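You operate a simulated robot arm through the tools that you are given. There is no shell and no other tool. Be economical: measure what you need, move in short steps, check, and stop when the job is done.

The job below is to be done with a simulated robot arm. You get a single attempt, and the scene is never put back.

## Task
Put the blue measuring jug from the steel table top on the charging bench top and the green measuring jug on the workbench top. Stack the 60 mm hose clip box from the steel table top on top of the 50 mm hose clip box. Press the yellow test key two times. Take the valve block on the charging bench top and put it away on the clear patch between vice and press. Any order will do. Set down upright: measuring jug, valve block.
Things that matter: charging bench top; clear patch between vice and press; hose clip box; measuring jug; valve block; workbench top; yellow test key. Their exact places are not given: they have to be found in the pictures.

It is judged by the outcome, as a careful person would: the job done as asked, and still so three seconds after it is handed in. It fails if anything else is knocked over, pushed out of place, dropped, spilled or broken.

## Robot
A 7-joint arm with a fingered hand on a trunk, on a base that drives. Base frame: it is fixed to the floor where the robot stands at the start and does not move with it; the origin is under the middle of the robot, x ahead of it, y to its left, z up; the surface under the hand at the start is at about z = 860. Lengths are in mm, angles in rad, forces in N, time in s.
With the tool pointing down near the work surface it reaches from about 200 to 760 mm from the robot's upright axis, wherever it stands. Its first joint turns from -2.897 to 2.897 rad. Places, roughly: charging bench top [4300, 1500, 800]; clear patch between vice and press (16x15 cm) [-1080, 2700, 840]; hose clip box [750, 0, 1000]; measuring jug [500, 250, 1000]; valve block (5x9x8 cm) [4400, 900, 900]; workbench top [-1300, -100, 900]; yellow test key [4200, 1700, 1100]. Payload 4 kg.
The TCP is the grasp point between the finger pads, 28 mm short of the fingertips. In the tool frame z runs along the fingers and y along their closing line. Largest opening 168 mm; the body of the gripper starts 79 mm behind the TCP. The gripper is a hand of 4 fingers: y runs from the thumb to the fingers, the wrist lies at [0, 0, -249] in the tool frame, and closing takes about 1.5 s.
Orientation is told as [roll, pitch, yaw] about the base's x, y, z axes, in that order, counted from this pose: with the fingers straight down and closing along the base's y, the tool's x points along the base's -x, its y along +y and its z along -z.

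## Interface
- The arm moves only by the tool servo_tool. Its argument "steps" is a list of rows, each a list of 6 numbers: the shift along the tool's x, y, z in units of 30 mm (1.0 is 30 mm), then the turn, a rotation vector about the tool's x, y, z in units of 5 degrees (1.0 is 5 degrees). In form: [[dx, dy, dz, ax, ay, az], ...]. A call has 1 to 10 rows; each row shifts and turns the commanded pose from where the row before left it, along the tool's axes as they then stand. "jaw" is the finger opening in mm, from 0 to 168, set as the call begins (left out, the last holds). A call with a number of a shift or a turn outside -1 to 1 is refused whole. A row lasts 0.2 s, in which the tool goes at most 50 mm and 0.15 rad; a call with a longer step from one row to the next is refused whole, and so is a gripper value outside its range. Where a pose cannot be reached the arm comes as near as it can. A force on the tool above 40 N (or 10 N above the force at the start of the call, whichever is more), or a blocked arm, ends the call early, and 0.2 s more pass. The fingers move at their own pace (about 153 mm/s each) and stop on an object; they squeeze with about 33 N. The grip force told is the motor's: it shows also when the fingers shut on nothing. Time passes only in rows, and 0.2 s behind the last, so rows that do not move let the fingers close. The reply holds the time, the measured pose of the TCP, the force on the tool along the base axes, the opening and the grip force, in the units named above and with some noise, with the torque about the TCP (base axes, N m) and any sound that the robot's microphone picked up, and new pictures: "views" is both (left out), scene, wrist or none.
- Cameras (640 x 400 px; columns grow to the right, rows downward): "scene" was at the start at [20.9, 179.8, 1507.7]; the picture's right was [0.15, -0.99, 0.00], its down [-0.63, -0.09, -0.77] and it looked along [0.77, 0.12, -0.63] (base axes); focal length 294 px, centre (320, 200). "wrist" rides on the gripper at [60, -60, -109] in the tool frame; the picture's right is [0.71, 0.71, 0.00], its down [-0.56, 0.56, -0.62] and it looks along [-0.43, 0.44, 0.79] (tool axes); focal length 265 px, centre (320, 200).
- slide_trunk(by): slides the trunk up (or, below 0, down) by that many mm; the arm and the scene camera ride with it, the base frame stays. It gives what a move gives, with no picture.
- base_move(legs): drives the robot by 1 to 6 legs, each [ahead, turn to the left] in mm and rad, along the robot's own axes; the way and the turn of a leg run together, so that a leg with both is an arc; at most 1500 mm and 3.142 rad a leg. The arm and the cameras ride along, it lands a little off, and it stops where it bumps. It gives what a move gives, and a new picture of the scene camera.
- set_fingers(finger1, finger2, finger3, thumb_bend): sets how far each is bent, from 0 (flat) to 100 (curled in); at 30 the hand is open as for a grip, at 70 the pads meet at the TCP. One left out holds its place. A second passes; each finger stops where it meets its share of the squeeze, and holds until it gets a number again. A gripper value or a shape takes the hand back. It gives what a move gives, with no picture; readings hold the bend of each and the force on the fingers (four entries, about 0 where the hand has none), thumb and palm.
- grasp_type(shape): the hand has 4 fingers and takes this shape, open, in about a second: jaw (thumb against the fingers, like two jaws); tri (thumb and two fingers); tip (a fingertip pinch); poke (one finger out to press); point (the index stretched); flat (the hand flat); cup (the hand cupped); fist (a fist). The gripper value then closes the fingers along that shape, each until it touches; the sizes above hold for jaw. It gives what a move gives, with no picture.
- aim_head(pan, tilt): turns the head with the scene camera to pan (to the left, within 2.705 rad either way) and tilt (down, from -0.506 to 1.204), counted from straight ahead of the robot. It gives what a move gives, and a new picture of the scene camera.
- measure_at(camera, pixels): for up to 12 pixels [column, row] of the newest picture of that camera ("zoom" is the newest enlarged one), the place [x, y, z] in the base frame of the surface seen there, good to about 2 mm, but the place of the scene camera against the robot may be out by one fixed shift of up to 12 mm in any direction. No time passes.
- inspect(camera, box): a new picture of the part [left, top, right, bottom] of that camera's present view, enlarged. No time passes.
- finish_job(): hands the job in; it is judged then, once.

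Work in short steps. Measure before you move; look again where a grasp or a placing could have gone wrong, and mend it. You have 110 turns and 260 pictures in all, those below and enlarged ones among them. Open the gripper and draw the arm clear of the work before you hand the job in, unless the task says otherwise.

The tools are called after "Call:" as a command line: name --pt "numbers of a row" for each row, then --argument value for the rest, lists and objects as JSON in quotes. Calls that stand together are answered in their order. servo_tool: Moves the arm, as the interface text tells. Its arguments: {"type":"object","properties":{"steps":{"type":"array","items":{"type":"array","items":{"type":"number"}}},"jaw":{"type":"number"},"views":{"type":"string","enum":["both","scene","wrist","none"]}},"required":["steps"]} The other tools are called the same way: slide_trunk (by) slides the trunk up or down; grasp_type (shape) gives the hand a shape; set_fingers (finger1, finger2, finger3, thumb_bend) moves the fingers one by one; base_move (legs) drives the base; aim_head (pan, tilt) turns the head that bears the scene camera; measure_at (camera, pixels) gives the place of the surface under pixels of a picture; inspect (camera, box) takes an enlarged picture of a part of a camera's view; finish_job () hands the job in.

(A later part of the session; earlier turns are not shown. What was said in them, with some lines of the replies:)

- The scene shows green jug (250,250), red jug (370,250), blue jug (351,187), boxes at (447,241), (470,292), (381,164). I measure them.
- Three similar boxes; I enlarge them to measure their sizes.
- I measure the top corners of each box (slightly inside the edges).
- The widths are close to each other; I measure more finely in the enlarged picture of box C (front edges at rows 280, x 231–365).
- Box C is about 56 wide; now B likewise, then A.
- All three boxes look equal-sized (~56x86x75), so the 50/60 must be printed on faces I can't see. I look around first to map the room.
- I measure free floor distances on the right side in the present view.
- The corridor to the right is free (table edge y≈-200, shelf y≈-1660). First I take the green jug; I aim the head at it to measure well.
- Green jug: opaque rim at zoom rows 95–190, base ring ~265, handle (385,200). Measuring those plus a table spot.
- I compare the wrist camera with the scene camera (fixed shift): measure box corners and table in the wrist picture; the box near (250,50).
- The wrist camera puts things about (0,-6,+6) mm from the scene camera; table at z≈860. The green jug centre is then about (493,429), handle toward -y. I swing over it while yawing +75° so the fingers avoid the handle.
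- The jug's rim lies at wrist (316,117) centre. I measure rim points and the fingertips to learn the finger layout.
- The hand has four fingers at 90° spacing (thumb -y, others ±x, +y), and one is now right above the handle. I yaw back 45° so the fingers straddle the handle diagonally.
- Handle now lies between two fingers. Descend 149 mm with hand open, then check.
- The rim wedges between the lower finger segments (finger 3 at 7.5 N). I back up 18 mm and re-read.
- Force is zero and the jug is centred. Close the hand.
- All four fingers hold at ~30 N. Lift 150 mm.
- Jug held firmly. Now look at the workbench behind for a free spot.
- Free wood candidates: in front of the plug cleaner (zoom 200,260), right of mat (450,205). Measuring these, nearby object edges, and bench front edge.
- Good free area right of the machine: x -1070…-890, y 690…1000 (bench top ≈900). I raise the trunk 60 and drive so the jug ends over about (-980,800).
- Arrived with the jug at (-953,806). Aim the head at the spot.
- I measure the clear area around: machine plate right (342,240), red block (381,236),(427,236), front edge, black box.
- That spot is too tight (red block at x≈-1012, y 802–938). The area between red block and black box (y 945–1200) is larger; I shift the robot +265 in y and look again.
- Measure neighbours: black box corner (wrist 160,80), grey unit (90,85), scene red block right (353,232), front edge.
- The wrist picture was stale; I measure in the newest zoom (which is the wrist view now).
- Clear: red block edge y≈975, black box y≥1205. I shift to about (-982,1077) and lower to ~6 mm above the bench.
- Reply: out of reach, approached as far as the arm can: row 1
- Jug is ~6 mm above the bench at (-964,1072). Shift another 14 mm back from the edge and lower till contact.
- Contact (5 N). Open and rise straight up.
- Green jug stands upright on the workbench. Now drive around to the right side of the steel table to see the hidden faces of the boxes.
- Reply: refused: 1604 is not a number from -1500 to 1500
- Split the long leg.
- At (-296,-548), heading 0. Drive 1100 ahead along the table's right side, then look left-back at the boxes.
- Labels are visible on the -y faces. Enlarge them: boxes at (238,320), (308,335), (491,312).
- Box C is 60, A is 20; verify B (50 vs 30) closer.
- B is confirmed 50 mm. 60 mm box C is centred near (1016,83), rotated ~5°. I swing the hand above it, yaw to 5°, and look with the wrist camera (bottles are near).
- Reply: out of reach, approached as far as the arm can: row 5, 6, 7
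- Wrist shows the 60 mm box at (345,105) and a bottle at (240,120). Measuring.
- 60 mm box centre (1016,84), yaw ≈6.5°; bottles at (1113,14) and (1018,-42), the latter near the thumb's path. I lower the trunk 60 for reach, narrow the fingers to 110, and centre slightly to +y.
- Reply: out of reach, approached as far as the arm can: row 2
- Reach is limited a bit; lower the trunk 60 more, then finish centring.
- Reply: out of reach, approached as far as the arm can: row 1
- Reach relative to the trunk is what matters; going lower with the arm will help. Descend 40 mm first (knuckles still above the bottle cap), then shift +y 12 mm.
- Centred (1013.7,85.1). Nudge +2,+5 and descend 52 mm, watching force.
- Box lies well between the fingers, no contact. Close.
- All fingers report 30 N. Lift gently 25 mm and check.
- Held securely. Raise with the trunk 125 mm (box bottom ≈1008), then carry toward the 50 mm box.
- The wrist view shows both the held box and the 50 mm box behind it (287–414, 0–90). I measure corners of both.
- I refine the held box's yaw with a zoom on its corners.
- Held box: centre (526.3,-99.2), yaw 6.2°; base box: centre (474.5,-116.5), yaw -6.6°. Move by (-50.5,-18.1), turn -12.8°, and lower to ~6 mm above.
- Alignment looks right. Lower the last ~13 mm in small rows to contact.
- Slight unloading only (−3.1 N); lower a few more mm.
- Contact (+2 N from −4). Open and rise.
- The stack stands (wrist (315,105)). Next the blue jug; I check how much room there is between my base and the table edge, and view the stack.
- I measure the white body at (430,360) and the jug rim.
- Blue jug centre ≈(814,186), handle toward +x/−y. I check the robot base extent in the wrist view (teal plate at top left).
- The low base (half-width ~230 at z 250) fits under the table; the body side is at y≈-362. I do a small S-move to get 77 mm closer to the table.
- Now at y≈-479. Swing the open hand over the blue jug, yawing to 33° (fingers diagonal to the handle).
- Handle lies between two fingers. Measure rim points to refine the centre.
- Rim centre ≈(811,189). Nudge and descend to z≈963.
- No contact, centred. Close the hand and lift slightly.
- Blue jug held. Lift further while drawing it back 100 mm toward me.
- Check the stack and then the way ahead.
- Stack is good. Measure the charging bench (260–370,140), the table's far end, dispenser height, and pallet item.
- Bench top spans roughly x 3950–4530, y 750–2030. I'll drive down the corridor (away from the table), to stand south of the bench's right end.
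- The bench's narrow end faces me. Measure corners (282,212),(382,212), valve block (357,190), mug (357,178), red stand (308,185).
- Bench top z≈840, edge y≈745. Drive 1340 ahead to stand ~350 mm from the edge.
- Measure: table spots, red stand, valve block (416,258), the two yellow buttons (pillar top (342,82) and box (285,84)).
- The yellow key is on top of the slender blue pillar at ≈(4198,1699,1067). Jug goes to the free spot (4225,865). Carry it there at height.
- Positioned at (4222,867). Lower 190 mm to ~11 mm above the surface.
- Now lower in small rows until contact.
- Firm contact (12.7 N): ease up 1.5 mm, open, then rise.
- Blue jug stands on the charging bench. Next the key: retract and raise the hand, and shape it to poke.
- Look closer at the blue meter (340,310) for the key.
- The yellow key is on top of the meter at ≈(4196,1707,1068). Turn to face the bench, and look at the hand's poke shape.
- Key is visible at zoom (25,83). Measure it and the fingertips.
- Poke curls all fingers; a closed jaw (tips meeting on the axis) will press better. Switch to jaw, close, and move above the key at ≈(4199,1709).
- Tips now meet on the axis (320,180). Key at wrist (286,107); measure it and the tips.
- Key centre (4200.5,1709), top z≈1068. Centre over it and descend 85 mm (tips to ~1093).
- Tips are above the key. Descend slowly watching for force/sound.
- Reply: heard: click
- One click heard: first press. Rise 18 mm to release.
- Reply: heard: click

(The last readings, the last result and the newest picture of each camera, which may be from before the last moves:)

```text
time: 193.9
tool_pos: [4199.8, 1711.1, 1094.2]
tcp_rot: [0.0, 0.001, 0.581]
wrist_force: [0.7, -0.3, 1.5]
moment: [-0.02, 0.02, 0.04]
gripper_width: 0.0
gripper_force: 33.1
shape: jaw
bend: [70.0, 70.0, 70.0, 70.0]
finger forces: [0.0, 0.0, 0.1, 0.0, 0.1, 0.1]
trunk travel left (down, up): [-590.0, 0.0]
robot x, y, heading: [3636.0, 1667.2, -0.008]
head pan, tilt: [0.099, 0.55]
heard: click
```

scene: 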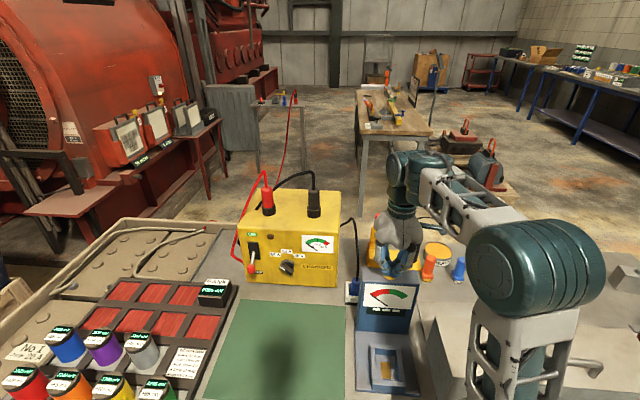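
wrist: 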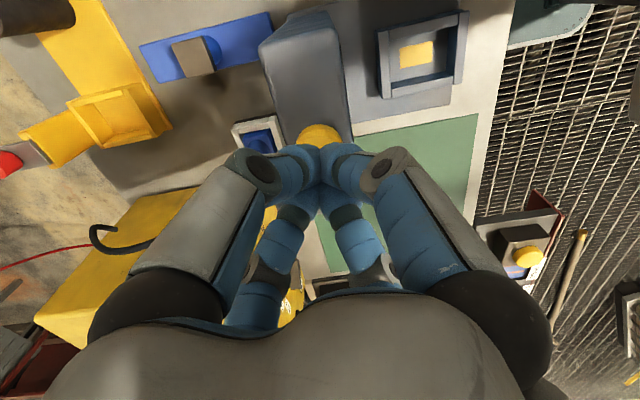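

Second click heard — two presses done. Rise, retract, open the hand, and drive back to the bench end for the valve block.

Call:
servo_tool --pt "0 0 -0.8 0 0 0" --pt "0 0 -1 0 0 0" --pt "0 0 -1 0 0 0" --pt "0.796 0.523 -0.8 0 0 0" --pt "0.796 0.523 0 0 0 0" --pt "0.796 0.523 0 0 0 0" --pt "0.796 0.523 0 0 0 0" --pt "0.796 0.523 0 0 0 0" --pt "0.796 0.523 0 0 0 0" --pt "0.796 0.523 0 0 0 0" --views "none"

Call:
base_move --legs '[[0, -1.563], [1310, 0], [0, 1.571], [715, 0], [0, 1.571]]'

Call:
aim_head --pan -0.1 --tilt 0.8

```text
time: 196.1
tool_pos: [3996.4, 1711.2, 1202.7]
tcp_rot: [-0.003, 0.0, 0.579]
wrist_force: [0.4, -0.2, 0.1]
moment: [-0.01, -0.03, 0.0]
gripper_width: 0.0
gripper_force: 33.0
shape: jaw
bend: [70.0, 70.0, 70.0, 70.0]
finger forces: [0.0, 0.0, 0.1, 0.1, 0.1, 0.0]
trunk travel left (down, up): [-590.0, 0.0]
robot x, y, heading: [3635.6, 1665.6, -0.01]
head pan, tilt: [0.099, 0.55]
```

```text
time: 217.8
tool_pos: [4257.7, 701.1, 1202.3]
tcp_rot: [-0.002, 0.001, 2.153]
wrist_force: [0.7, -0.2, 0.2]
moment: [0.0, 0.0, 0.0]
gripper_width: 0.1
gripper_force: 32.8
shape: jaw
bend: [70.0, 70.0, 70.0, 70.0]
finger forces: [0.0, 0.1, 0.0, 0.0, 0.0, 0.1]
trunk travel left (down, up): [-590.0, 0.0]
robot x, y, heading: [4303.5, 339.5, 1.561]
head pan, tilt: [0.099, 0.55]
```

scene: 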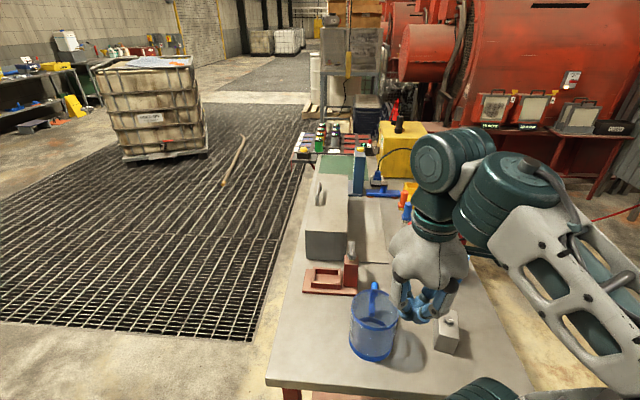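

```text
time: 218.5
tool_pos: [4257.7, 702.4, 1202.9]
tcp_rot: [-0.002, -0.001, 2.154]
wrist_force: [0.0, 0.8, -0.3]
moment: [0.03, 0.01, -0.02]
gripper_width: 0.2
gripper_force: 33.2
shape: jaw
bend: [70.0, 70.0, 70.0, 70.0]
finger forces: [0.1, 0.0, 0.0, 0.0, 0.0, 0.1]
trunk travel left (down, up): [-590.0, 0.0]
robot x, y, heading: [4303.8, 339.8, 1.561]
head pan, tilt: [-0.099, 0.799]
```

scene: 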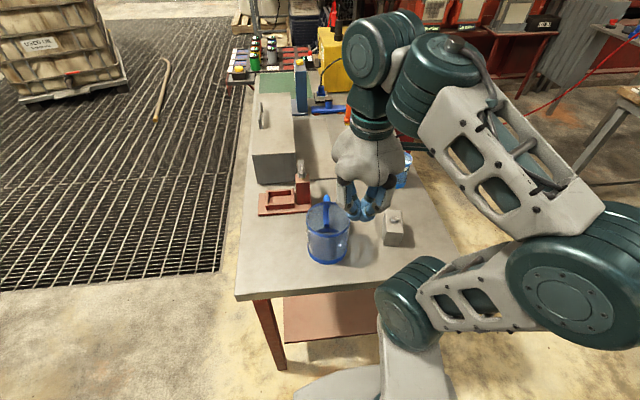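

Zoom on the valve block at (393,230).

Call:
inspect --camera "scene" --box '[365, 200, 425, 255]'

```text
7.27 times, centred on (395, 228) of scene
```

zoom: 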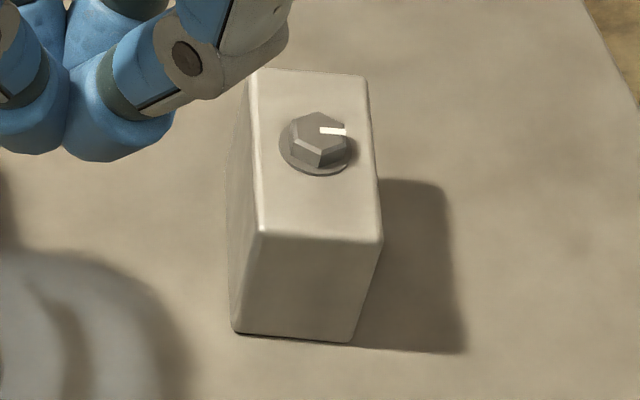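

Call:
measure_at --camera "zoom" --pixels '[[254, 76], [362, 80], [380, 236], [264, 230], [320, 200], [320, 130], [300, 330], [500, 300], [238, 325], [350, 335]]'

```text
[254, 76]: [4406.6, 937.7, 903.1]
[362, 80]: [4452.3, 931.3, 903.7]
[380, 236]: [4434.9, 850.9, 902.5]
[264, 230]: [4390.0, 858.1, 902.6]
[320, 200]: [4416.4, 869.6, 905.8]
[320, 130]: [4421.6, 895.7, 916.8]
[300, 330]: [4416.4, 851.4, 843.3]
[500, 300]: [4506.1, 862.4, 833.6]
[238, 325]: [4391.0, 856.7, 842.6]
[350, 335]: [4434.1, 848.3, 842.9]
```

Valve block: top z≈909, centre ≈(4427,894), long axis at 78°. Move above it with the hand opening and yaw to 78°, lowering some.

Call:
servo_tool --pt "-0.2483 -0.9148 0 0 0 1" --pt "-0.3272 -0.8897 0 0 0 1" --pt "-0.4036 -0.8578 0 0 0 1" --pt "-0.4768 -0.8194 0 0 0 1" --pt "-0.5464 -0.7746 0 0 0 1" --pt "-0.6118 -0.7242 0 0 0 1" --pt "-0.6725 -0.6681 0 0 0 1" --pt "-0.7282 -0.6069 0 0 0 1" --pt "-0.7783 -0.5412 0 0 0 1" --jaw 168 --views "none"

Call:
servo_tool --pt "0 0 1 0 0 0" --pt "0 0 1 0 0 0" --pt "0 0 1 0 0 0" --pt "0 0 1 0 0 0" --pt "0 0 0 0 0 0" --views "wrist"

```text
time: 220.5
tool_pos: [4427.7, 893.7, 1201.5]
tcp_rot: [0.001, 0.001, 1.366]
wrist_force: [-0.1, 0.4, -0.6]
moment: [0.0, 0.01, -0.01]
gripper_width: 167.8
gripper_force: 0.2
shape: jaw
bend: [30.0, 30.0, 30.0, 30.0]
finger forces: [0.0, 0.0, 0.0, 0.0, 0.0, 0.0]
trunk travel left (down, up): [-590.0, 0.0]
robot x, y, heading: [4304.2, 340.7, 1.561]
head pan, tilt: [-0.099, 0.799]
```

```text
time: 221.7
tool_pos: [4428.4, 891.7, 1080.8]
tcp_rot: [0.0, 0.001, 1.369]
wrist_force: [-0.4, -0.3, 0.2]
moment: [-0.03, 0.03, -0.02]
gripper_width: 167.9
gripper_force: 0.1
shape: jaw
bend: [30.0, 30.0, 30.0, 30.0]
finger forces: [0.0, 0.0, 0.0, 0.1, 0.0, 0.0]
trunk travel left (down, up): [-590.0, 0.0]
robot x, y, heading: [4302.7, 337.2, 1.562]
head pan, tilt: [-0.099, 0.799]
```

wrist: 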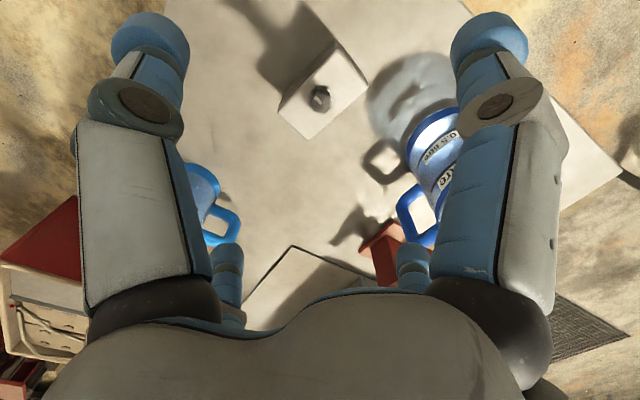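

Measure the block's top corners in the wrist view: (280,112), (310,137), (366,87), (337,45).

Call:
measure_at --camera "wrist" --pixels '[[283, 113], [310, 135], [363, 87], [337, 48], [320, 95], [300, 120], [340, 105]]'

```text
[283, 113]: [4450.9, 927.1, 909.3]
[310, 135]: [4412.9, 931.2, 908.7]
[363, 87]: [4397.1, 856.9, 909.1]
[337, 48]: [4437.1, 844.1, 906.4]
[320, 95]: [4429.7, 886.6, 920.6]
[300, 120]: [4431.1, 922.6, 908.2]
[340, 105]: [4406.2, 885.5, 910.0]
```

Centre ≈(4424.5,890). Nudge, descend to z≈885.

Call:
servo_tool --pt "0.09 0.1 1 0 0 0" --pt "0 0 1 0 0 0" --pt "0 0 1 0 0 0" --pt "0 0 1 0 0 0" --pt "0 0 1 0 0 0" --pt "0 0 1 0 0 0" --pt "0 0 0.5 0 0 0" --pt "0 0 0 0 0 0" --views "both"

```text
time: 223.5
tool_pos: [4425.1, 890.8, 886.4]
tcp_rot: [0.0, 0.0, 1.367]
wrist_force: [0.4, -0.5, -0.4]
moment: [0.02, 0.04, 0.0]
gripper_width: 167.8
gripper_force: 0.1
shape: jaw
bend: [30.0, 30.0, 30.0, 30.0]
finger forces: [0.0, 0.1, 0.0, 0.1, 0.1, 0.0]
trunk travel left (down, up): [-590.0, 0.0]
robot x, y, heading: [4307.0, 338.6, 1.565]
head pan, tilt: [-0.099, 0.799]
```

scene: 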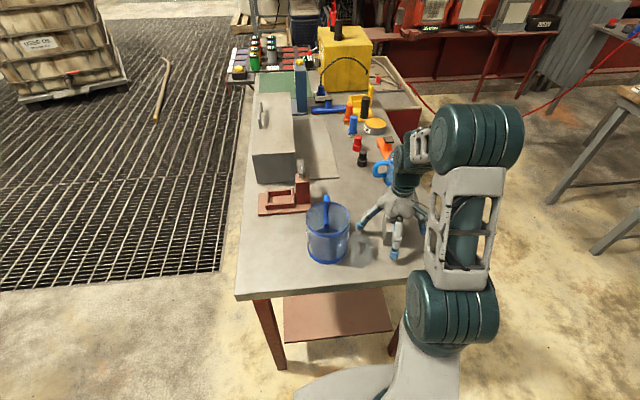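
wrist: 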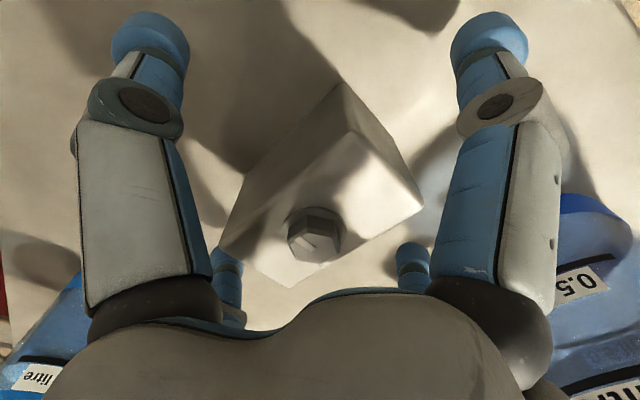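

Block centred between fingers. Close, then lift a little.

Call:
servo_tool --pt "0 0 0 0 0 0" --pt "0 0 0 0 0 0" --pt "0 0 0 0 0 0" --pt "0 0 0 0 0 0" --pt "0 0 0 0 0 0" --pt "0 0 0 0 0 0" --pt "0 0 0 0 0 0" --pt "0 0 0 0 0 0" --jaw 0 --views "none"

Call:
servo_tool --pt "0 0 -0.3 0 0 0" --pt "0 0 -0.5 0 0 0" --pt "0 0 0 0 0 0" --views "wrist"

```text
time: 225.3
tool_pos: [4423.6, 889.9, 887.0]
tcp_rot: [0.001, 0.0, 1.37]
wrist_force: [0.3, -0.1, 0.5]
moment: [-0.02, 0.01, 0.01]
gripper_width: 58.2
gripper_force: 33.0
shape: jaw
bend: [36.0, 78.0, 33.0, 47.0]
finger forces: [29.7, 29.6, 29.7, 0.1, 29.9, 0.0]
trunk travel left (down, up): [-590.0, 0.0]
robot x, y, heading: [4306.2, 342.3, 1.563]
head pan, tilt: [-0.099, 0.799]
```

```text
time: 226.1
tool_pos: [4423.5, 890.1, 911.2]
tcp_rot: [-0.001, 0.0, 1.368]
wrist_force: [0.2, 0.6, -5.2]
moment: [0.0, 0.0, -0.02]
gripper_width: 57.9
gripper_force: 32.9
shape: jaw
bend: [36.0, 78.0, 33.0, 47.0]
finger forces: [29.8, 29.5, 29.7, 0.0, 29.9, 0.0]
trunk travel left (down, up): [-590.0, 0.0]
robot x, y, heading: [4303.9, 342.0, 1.567]
head pan, tilt: [-0.099, 0.799]
```

wrist: 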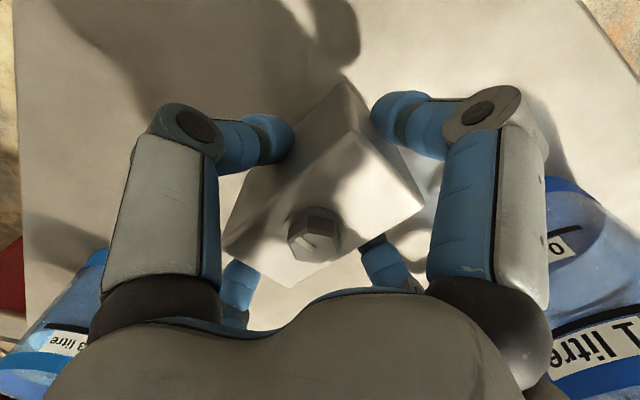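

Held. Lift and retract; then measure IBC and stick positions for the route.

Call:
servo_tool --pt "0 0 -1 0 0 0" --pt "0 0 -1 0 0 0" --pt "0 0 -1 0 0 0" --pt "0 0 -1 0 0 0" --pt "0 0 -1 0 0 0" --pt "0 0 -1 0 0 0" --pt "0 0 -1 0 0 0" --pt "0 0 -1 0 0 0" --pt "0 0 0 0 0 0" --views "none"

Call:
servo_tool --pt "0.95 -0.19 -0.2 0 0 0" --pt "0.95 -0.19 -0.2 0 0 0" --pt "0.95 -0.19 -0.2 0 0 0" --pt "0.95 -0.19 -0.2 0 0 0" --pt "0.95 -0.19 -0.2 0 0 0" --pt "0.95 -0.19 -0.2 0 0 0" --pt "0.95 -0.19 -0.2 0 0 0" --pt "0 0 0 0 0 0" --views "none"

Call:
aim_head --pan 0.9 --tilt 0.3

```text
time: 228.1
tool_pos: [4423.8, 891.7, 1150.1]
tcp_rot: [0.0, 0.0, 1.368]
wrist_force: [-0.5, 0.3, -5.1]
moment: [-0.03, -0.01, 0.03]
gripper_width: 58.2
gripper_force: 33.5
shape: jaw
bend: [36.0, 78.0, 33.0, 47.0]
finger forces: [29.7, 29.7, 30.0, 0.0, 29.9, 0.1]
trunk travel left (down, up): [-590.0, 0.0]
robot x, y, heading: [4304.9, 339.1, 1.568]
head pan, tilt: [-0.099, 0.799]
```

```text
time: 229.9
tool_pos: [4421.0, 687.2, 1191.2]
tcp_rot: [0.0, 0.001, 1.367]
wrist_force: [-0.1, -1.0, -6.6]
moment: [0.0, 0.04, -0.01]
gripper_width: 58.0
gripper_force: 32.8
shape: jaw
bend: [36.0, 78.0, 33.0, 47.0]
finger forces: [29.8, 29.5, 30.0, 0.0, 30.0, 0.0]
trunk travel left (down, up): [-590.0, 0.0]
robot x, y, heading: [4303.8, 337.0, 1.563]
head pan, tilt: [-0.099, 0.799]
```

```text
time: 231.2
tool_pos: [4422.8, 686.8, 1191.3]
tcp_rot: [0.001, 0.0, 1.369]
wrist_force: [0.7, -0.1, -5.1]
moment: [0.0, 0.02, -0.02]
gripper_width: 57.8
gripper_force: 33.0
shape: jaw
bend: [36.0, 78.0, 33.0, 47.0]
finger forces: [29.8, 29.6, 29.9, 0.0, 29.9, 0.0]
trunk travel left (down, up): [-590.0, 0.0]
robot x, y, heading: [4302.9, 339.3, 1.563]
head pan, tilt: [0.901, 0.3]
```

scene: 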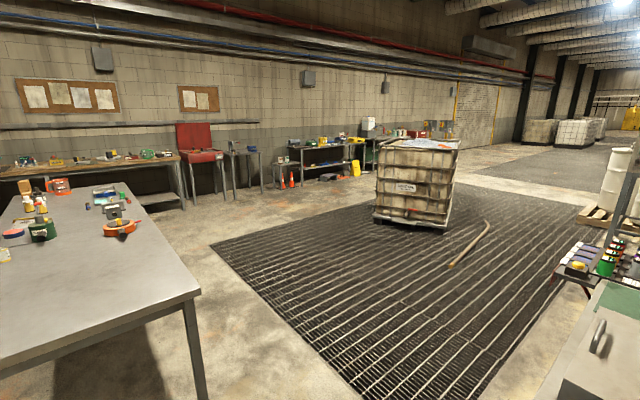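

Measure IBC base, stick, table end, cone, and the wall benches.

Call:
measure_at --camera "scene" --pixels '[[374, 222], [447, 231], [450, 265], [488, 222], [197, 290], [291, 186], [243, 187], [232, 195], [301, 190], [274, 186], [223, 200], [330, 177]]'

Call:
inspect --camera "scene" --box '[170, 110, 380, 200]'

```text
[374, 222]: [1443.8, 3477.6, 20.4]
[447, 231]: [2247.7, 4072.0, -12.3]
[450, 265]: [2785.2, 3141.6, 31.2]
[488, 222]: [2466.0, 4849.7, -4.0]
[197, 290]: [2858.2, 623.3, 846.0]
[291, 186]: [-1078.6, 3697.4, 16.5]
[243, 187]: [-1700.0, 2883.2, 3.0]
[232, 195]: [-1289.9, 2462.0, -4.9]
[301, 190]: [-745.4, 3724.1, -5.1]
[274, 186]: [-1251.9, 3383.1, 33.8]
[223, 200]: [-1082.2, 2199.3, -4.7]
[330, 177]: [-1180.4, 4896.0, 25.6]
```

```text
3.05 times, centred on (275, 155) of scene
```

zoom: 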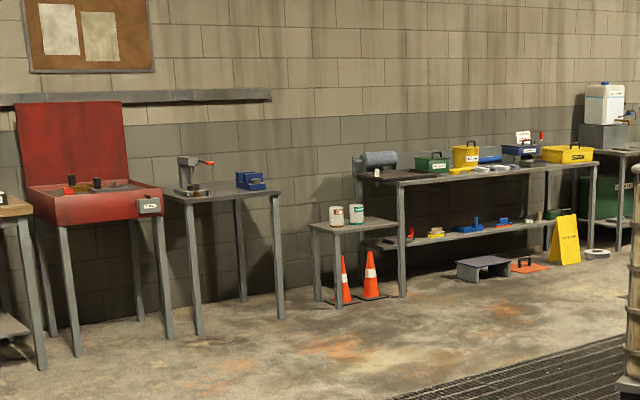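

Path: west past the table's far end, then diagonal to the wall benches. Drive the first part.

Call:
base_move --legs '[[0, 1.578], [900, 0], [0, -1.571], [900, 0], [0, 1.2], [1400, 0]]'

```text
time: 257.5
tool_pos: [1851.9, 2026.3, 1191.1]
tcp_rot: [-0.001, -0.001, 2.567]
wrist_force: [-0.2, 0.1, -5.6]
moment: [-0.05, -0.04, -0.03]
gripper_width: 57.9
gripper_force: 33.1
shape: jaw
bend: [36.0, 78.0, 33.0, 47.0]
finger forces: [29.1, 29.7, 29.6, 0.1, 30.1, 0.1]
trunk travel left (down, up): [-590.0, 0.0]
robot x, y, heading: [2131.2, 1789.9, 2.76]
head pan, tilt: [0.901, 0.3]
```

scene: 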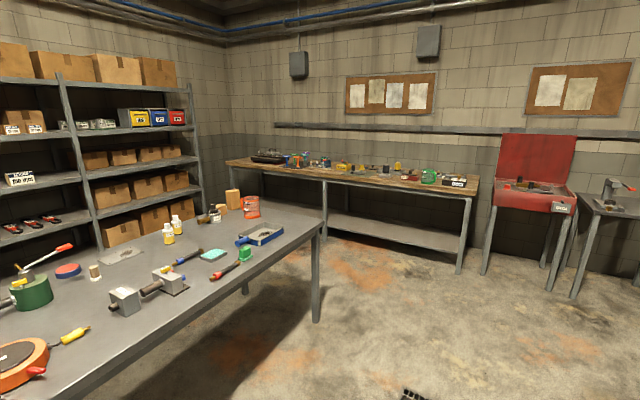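

Call:
base_move --legs '[[0, 0.027], [1296, 0], [1296, 0], [0, 0.355]]'

Call:
aim_head --pan 0.0 --tilt 0.6

```text
time: 271.6
tool_pos: [-656.3, 2830.4, 1191.8]
tcp_rot: [-0.001, 0.0, 2.937]
wrist_force: [-0.3, -0.3, -5.3]
moment: [0.02, -0.02, -0.03]
gripper_width: 57.8
gripper_force: 32.8
shape: jaw
bend: [36.0, 78.0, 33.0, 47.0]
finger forces: [29.1, 29.7, 29.7, 0.1, 30.0, 0.1]
trunk travel left (down, up): [-590.0, 0.0]
robot x, y, heading: [-307.0, 2716.1, 3.13]
head pan, tilt: [0.901, 0.3]
```

scene: 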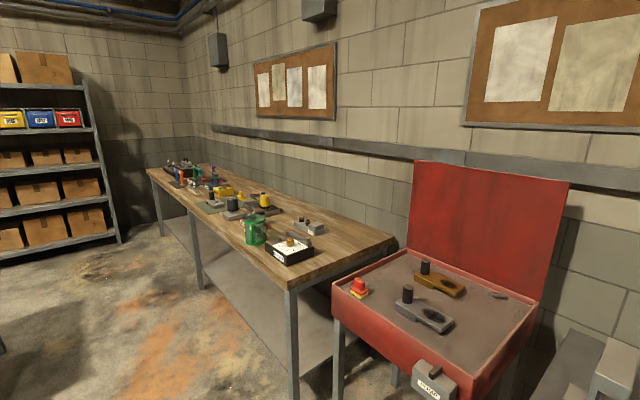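

```text
time: 272.9
tool_pos: [-656.1, 2830.8, 1190.6]
tcp_rot: [-0.001, 0.0, 2.938]
wrist_force: [-0.8, -0.1, -5.6]
moment: [-0.01, -0.02, 0.02]
gripper_width: 57.9
gripper_force: 32.7
shape: jaw
bend: [36.0, 78.0, 33.0, 47.0]
finger forces: [29.0, 29.8, 29.6, 0.0, 29.9, 0.0]
trunk travel left (down, up): [-590.0, 0.0]
robot x, y, heading: [-310.0, 2714.8, 3.129]
head pan, tilt: [0.0, 0.6]
```

scene: 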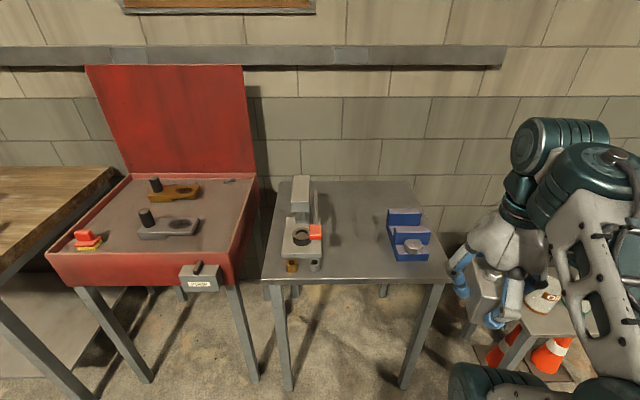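

Press at (302,225), vice at (408,235); the clear patch lies between. Measure.

Call:
measure_at --camera "scene" --pixels '[[263, 278], [446, 280], [321, 257], [319, 225], [390, 258], [387, 225], [355, 245], [355, 200], [302, 182], [355, 278], [302, 215], [408, 212]]'

Call:
inspect --camera "scene" --box '[255, 165, 455, 295]'

```text
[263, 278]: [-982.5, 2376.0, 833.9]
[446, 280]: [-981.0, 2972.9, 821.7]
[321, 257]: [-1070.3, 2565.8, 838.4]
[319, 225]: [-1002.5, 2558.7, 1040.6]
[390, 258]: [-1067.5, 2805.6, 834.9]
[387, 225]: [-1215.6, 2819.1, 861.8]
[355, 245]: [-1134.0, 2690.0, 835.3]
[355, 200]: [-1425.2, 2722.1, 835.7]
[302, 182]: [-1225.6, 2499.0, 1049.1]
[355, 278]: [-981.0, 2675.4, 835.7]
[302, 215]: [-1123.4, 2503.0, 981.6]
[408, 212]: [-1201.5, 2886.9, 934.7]
```

```text
3.08 times, centred on (355, 230) of scene
```

zoom: 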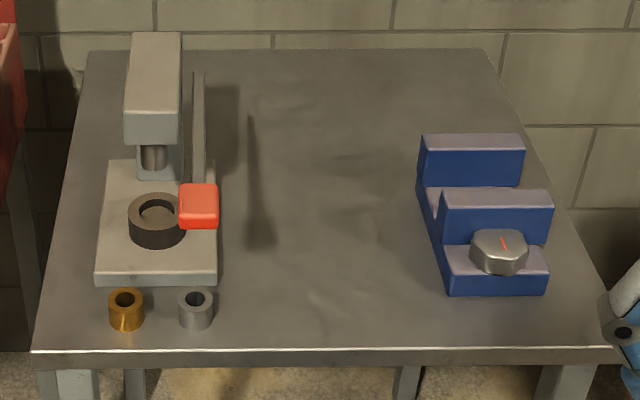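

Patch: between press edge y≈2572 and vice y≈2812, table z≈841, front edge x≈-981; press lever knob at (-1002,2560,1045). Drive 215 ahead to reach centre (-1085,2697).

Call:
base_move --legs '[[215, 0]]'

Call:
measure_at --camera "scene" --pixels '[[320, 300], [320, 250], [300, 280], [380, 280]]'

```text
time: 274.5
tool_pos: [-870.7, 2832.9, 1190.7]
tcp_rot: [-0.002, 0.0, 2.938]
wrist_force: [0.3, -0.4, -5.9]
moment: [-0.04, -0.02, -0.01]
gripper_width: 57.4
gripper_force: 32.8
shape: jaw
bend: [36.0, 78.0, 33.0, 47.0]
finger forces: [29.1, 29.7, 30.0, 0.0, 30.0, 0.0]
trunk travel left (down, up): [-590.0, 0.0]
robot x, y, heading: [-519.8, 2717.6, 3.127]
head pan, tilt: [0.0, 0.6]
```

scene: 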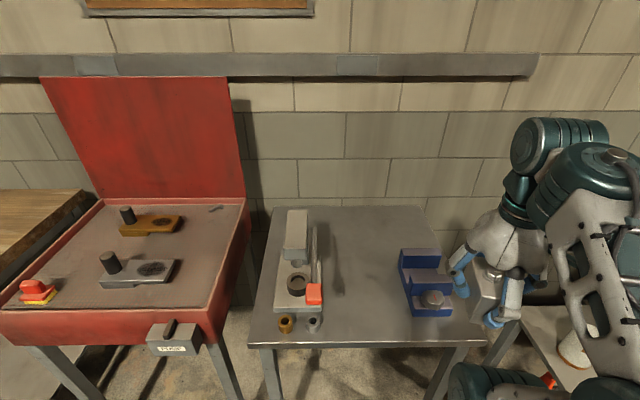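

```text
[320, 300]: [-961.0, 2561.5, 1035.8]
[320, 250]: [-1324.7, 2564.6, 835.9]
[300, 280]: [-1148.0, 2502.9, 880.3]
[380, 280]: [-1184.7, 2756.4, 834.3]
```

Call:
servo_tool --pt "-0.6753 0.6545 0 0 0 0" --pt "-0.6753 0.6545 0 0 0 0" --pt "-0.6753 0.6545 0 0 0 0" --pt "-0.6753 0.6545 0 0 0 0" --pt "-0.6753 0.6545 0 0 0 0" --pt "-0.6753 0.6545 0 0 0 0" --pt "-0.6753 0.6545 0 0 0 0" --pt "-0.6753 0.6545 0 0 0 0" --pt "-0.6753 0.6545 0 0 0 0" --views "none"

Call:
servo_tool --pt "0 0 0 0 0 -0.78" --pt "0 0 0 0 0 -0.78" --pt "0 0 0 0 0 -0.78" --pt "0 0 1 0 0 0" --pt "0 0 1 0 0 0" --pt "0 0 0 0 0 0" --views "both"

```text
time: 276.5
tool_pos: [-1085.1, 2695.2, 1192.4]
tcp_rot: [-0.001, 0.0, 2.937]
wrist_force: [-0.2, -0.1, -5.1]
moment: [-0.04, -0.03, -0.02]
gripper_width: 57.5
gripper_force: 33.5
shape: jaw
bend: [36.0, 78.0, 33.0, 47.0]
finger forces: [29.2, 29.7, 29.9, 0.1, 30.0, 0.0]
trunk travel left (down, up): [-590.0, 0.0]
robot x, y, heading: [-518.9, 2713.8, 3.13]
head pan, tilt: [0.0, 0.6]
```

```text
time: 277.9
tool_pos: [-1082.9, 2697.4, 1131.5]
tcp_rot: [-0.001, 0.0, -3.142]
wrist_force: [-0.3, 0.7, -5.5]
moment: [-0.02, 0.0, 0.02]
gripper_width: 57.6
gripper_force: 33.3
shape: jaw
bend: [36.0, 78.0, 33.0, 47.0]
finger forces: [29.3, 29.7, 29.9, 0.0, 30.2, 0.0]
trunk travel left (down, up): [-590.0, 0.0]
robot x, y, heading: [-522.9, 2714.2, 3.137]
head pan, tilt: [0.0, 0.6]
```

scene: 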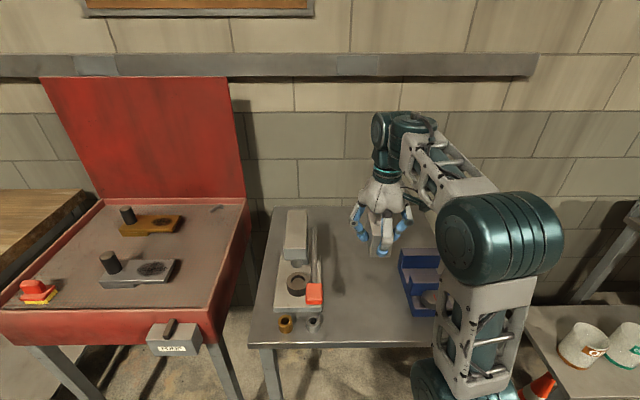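
wrist: 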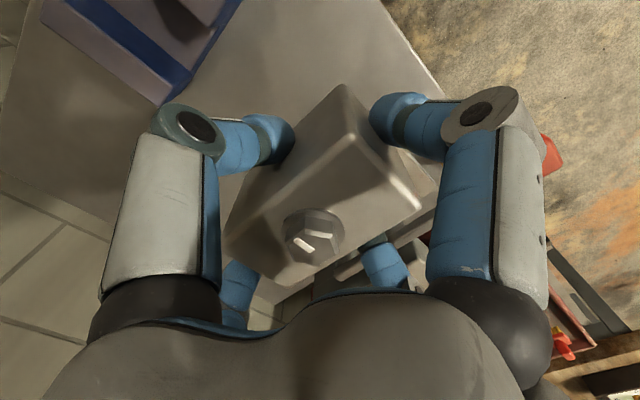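

Measure clearances in the wrist view: vice edge, knob, press, table edge.

Call:
measure_at --camera "wrist" --pixels '[[165, 100], [210, 60], [553, 145], [543, 165], [400, 30], [430, 75], [425, 225], [345, 275], [40, 100], [300, 60]]'

```text
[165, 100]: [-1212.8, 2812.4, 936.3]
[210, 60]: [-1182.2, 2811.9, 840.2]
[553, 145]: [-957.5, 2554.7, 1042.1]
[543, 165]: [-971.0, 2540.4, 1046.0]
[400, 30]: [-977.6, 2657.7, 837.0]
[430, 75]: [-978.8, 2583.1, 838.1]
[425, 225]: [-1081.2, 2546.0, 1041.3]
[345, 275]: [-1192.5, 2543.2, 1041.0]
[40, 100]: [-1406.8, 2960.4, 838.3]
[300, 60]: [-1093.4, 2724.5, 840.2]
```

Clearances OK (knob y≤2575, vice y≥2812). Descend to ~8 mm above the table.

Call:
servo_tool --pt "0 0 1 0 0 0" --pt "0 0 1 0 0 0" --pt "0 0 1 0 0 0" --pt "0 0 1 0 0 0" --pt "0 0 1 0 0 0" --pt "0 0 1 0 0 0" --pt "0 0 1 0 0 0" --pt "0 0 0.9 0 0 0" --pt "0 0 0 0 0 0" --views "both"

```text
time: 279.9
tool_pos: [-1082.6, 2697.1, 895.8]
tcp_rot: [0.001, -0.002, -3.142]
wrist_force: [-0.3, 0.4, -5.5]
moment: [0.01, 0.01, 0.03]
gripper_width: 57.7
gripper_force: 32.9
shape: jaw
bend: [36.0, 78.0, 33.0, 47.0]
finger forces: [29.2, 29.8, 29.9, 0.0, 30.1, 0.0]
trunk travel left (down, up): [-590.0, 0.0]
robot x, y, heading: [-520.0, 2716.0, 3.134]
head pan, tilt: [0.0, 0.6]
```

scene: 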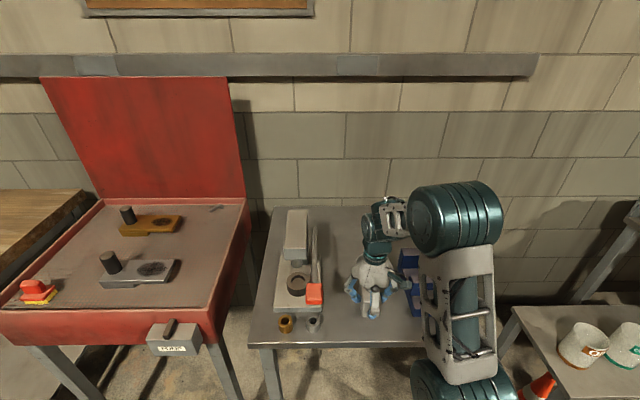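
wrist: 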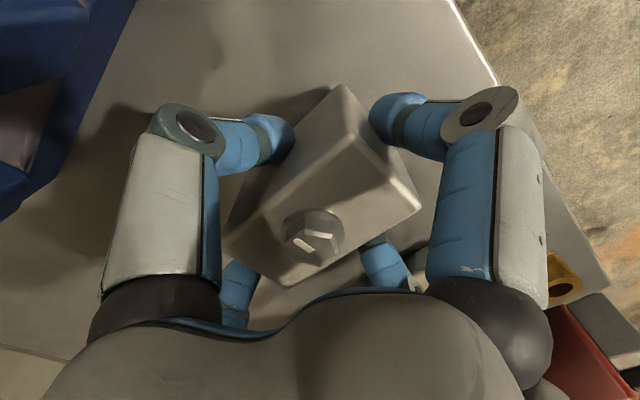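

Call:
servo_tool --pt "0 0 0.15 0 0 0" --pt "0 0 0.1 0 0 0" --pt "0 0 0.05 0 0 0" --pt "0 0 0.05 0 0 0" --pt "0 0 0 0 0 0" --views "none"

```text
time: 281.1
tool_pos: [-1082.6, 2695.3, 885.5]
tcp_rot: [-0.001, -0.004, 3.141]
wrist_force: [0.9, 2.1, 29.0]
moment: [0.16, -0.14, -0.01]
gripper_width: 58.1
gripper_force: 32.8
shape: jaw
bend: [36.0, 78.0, 33.0, 47.0]
finger forces: [33.6, 33.4, 32.1, 0.0, 34.1, 0.0]
trunk travel left (down, up): [-590.0, 0.0]
robot x, y, heading: [-519.7, 2713.6, 3.132]
head pan, tilt: [0.0, 0.6]
```

Firmly on the table (29 N); ease up 2 mm, then open to 120 and rise.

Call:
servo_tool --pt "0 0 -0.07 0 0 0" --pt "0 0 0 0 0 0" --views "none"

Call:
servo_tool --pt "0 0 0 0 0 0" --pt "0 0 0 0 0 0" --pt "0 0 0 0 0 0" --pt "0 0 -0.5 0 0 0" --pt "0 0 -1 0 0 0" --pt "0 0 -1 0 0 0" --pt "0 0 -1 0 0 0" --pt "0 0 -1 0 0 0" --pt "0 0 -1 0 0 0" --pt "0 0 -1 0 0 0" --jaw 120 --views "both"

```text
time: 281.7
tool_pos: [-1082.9, 2697.7, 886.7]
tcp_rot: [0.0, -0.002, -3.143]
wrist_force: [-2.1, 1.0, 15.0]
moment: [0.09, 0.16, 0.01]
gripper_width: 57.9
gripper_force: 33.0
shape: jaw
bend: [36.0, 78.0, 33.0, 47.0]
finger forces: [32.4, 32.4, 32.4, 0.0, 33.1, 0.0]
trunk travel left (down, up): [-590.0, 0.0]
robot x, y, heading: [-521.4, 2711.4, 3.134]
head pan, tilt: [0.0, 0.6]
```

```text
time: 283.9
tool_pos: [-1083.7, 2698.1, 1080.5]
tcp_rot: [-0.003, 0.0, -3.142]
wrist_force: [0.0, 0.6, -0.7]
moment: [-0.02, 0.0, -0.01]
gripper_width: 119.5
gripper_force: 0.0
shape: jaw
bend: [25.0, 25.0, 25.0, 25.0]
finger forces: [0.0, 0.0, 0.0, 0.0, 0.1, 0.0]
trunk travel left (down, up): [-590.0, 0.0]
robot x, y, heading: [-520.2, 2715.1, 3.133]
head pan, tilt: [0.0, 0.6]
```

scene: 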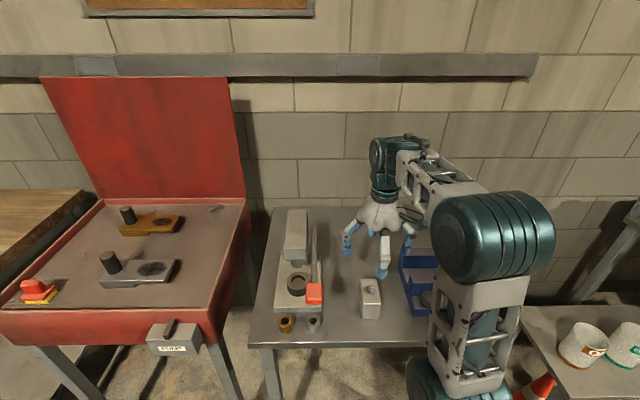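
wrist: 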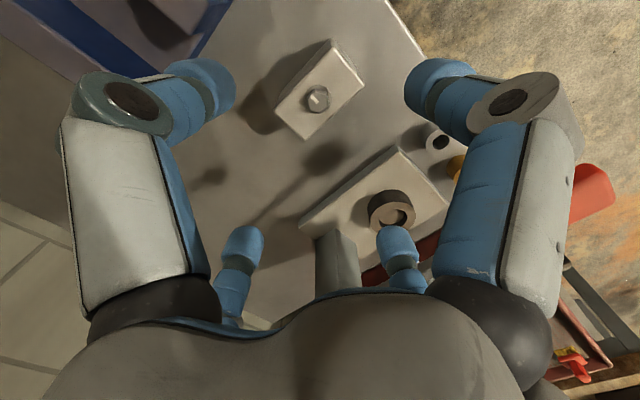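

Valve block stands upright on the patch. Raise, back the robot off, and do a final look.

Call:
servo_tool --pt "0 0 -1 0 0 0" --pt "0 0 -1 0 0 0" --pt "0 0 -1 0 0 0" --pt "0 0 0 0 0 0" --views "none"

Call:
base_move --legs '[[-500, 0]]'

Call:
inspect --camera "scene" --box '[240, 160, 460, 300]'

Call:
aim_head --pan 1.9 --tilt 0.3

Call:
aim_head --pan 0.7 --tilt 0.4

```text
time: 284.9
tool_pos: [-1085.1, 2695.0, 1170.5]
tcp_rot: [-0.002, 0.001, 3.141]
wrist_force: [-0.3, -0.1, -0.2]
moment: [-0.01, -0.02, -0.01]
gripper_width: 119.3
gripper_force: 0.1
shape: jaw
bend: [25.0, 25.0, 25.0, 25.0]
finger forces: [0.0, 0.0, 0.0, 0.1, 0.0, 0.0]
trunk travel left (down, up): [-590.0, 0.0]
robot x, y, heading: [-522.7, 2711.9, 3.131]
head pan, tilt: [0.0, 0.6]
```

```text
time: 287.9
tool_pos: [-570.5, 2689.7, 1169.4]
tcp_rot: [-0.002, 0.001, -3.135]
wrist_force: [-0.7, -0.3, -0.4]
moment: [-0.03, -0.03, -0.01]
gripper_width: 119.5
gripper_force: 0.1
shape: jaw
bend: [25.0, 25.0, 25.0, 25.0]
finger forces: [0.0, 0.1, 0.0, 0.0, 0.1, 0.1]
trunk travel left (down, up): [-590.0, 0.0]
robot x, y, heading: [-5.5, 2711.0, 3.141]
head pan, tilt: [0.0, 0.6]
```

scene: 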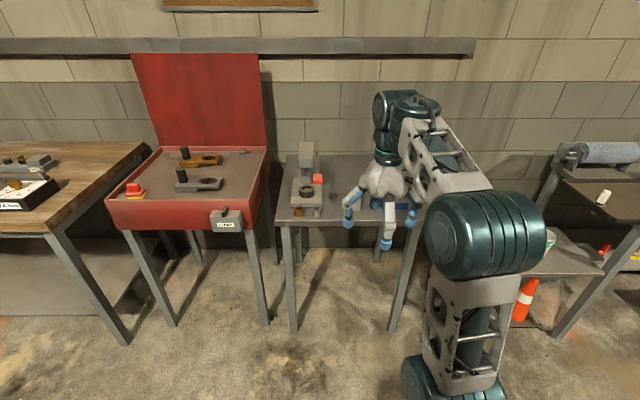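

```text
2.86 times, centred on (350, 230) of scene
```

zoom: 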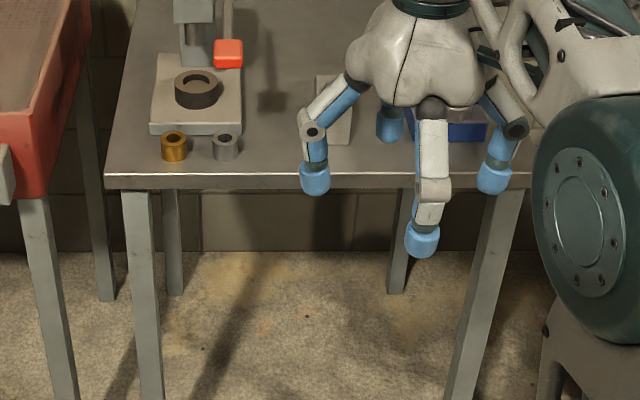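

```text
time: 289.8
tool_pos: [-572.4, 2688.7, 1169.3]
tcp_rot: [0.0, 0.001, -3.134]
wrist_force: [-0.4, 0.7, 0.0]
moment: [-0.01, 0.0, -0.02]
gripper_width: 119.3
gripper_force: 0.1
shape: jaw
bend: [25.0, 25.0, 25.0, 25.0]
finger forces: [0.1, 0.0, 0.0, 0.0, 0.0, 0.0]
trunk travel left (down, up): [-590.0, 0.0]
robot x, y, heading: [-6.5, 2710.8, 3.142]
head pan, tilt: [1.901, 0.3]
```

scene: 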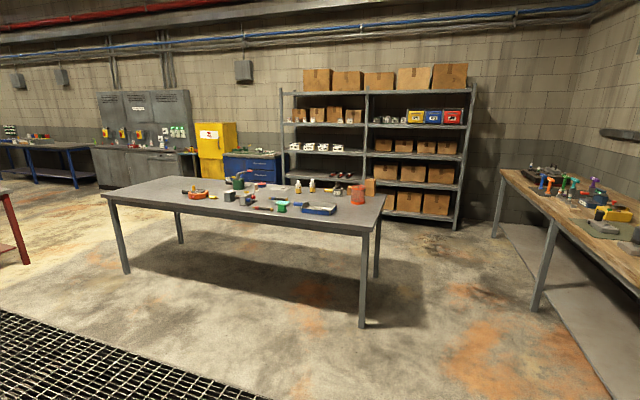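

```text
time: 291.2
tool_pos: [-572.0, 2688.7, 1169.0]
tcp_rot: [-0.001, -0.001, -3.135]
wrist_force: [-0.9, -0.8, -0.4]
moment: [-0.01, -0.05, 0.0]
gripper_width: 119.5
gripper_force: 0.0
shape: jaw
bend: [25.0, 25.0, 25.0, 25.0]
finger forces: [0.0, 0.0, 0.0, 0.1, 0.0, 0.0]
trunk travel left (down, up): [-590.0, 0.0]
robot x, y, heading: [-4.8, 2714.0, 3.142]
head pan, tilt: [0.7, 0.4]
```

scene: 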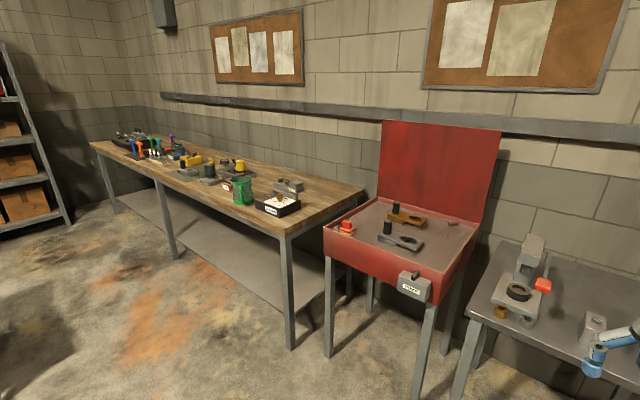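

The pictures show the stack standing at (370,187), the green jug on the workbench at (243,190), and the valve block on its patch at (592,333). The hand is open and clear, so I hand the job in.

Call:
finish_job

```text
The job is handed in.
```

I did all five parts and handed the job in; the judging result has not come back.

- **Blue jug:** it stands upright on the charging bench top.
- **Green jug:** it stands upright on the workbench top.
- **Hose clip boxes:** the 60 mm box is stacked on the 50 mm box on the steel table top.
- **Yellow test key:** pressed twice, with one click heard each time.
- **Valve block:** it stands upright on the clear patch between vice and press.

My last pictures showed the stack, the green jug and the valve block in place. I last saw the blue jug standing upright when I came back to the bench for the valve block. The hand is open and clear of the work.
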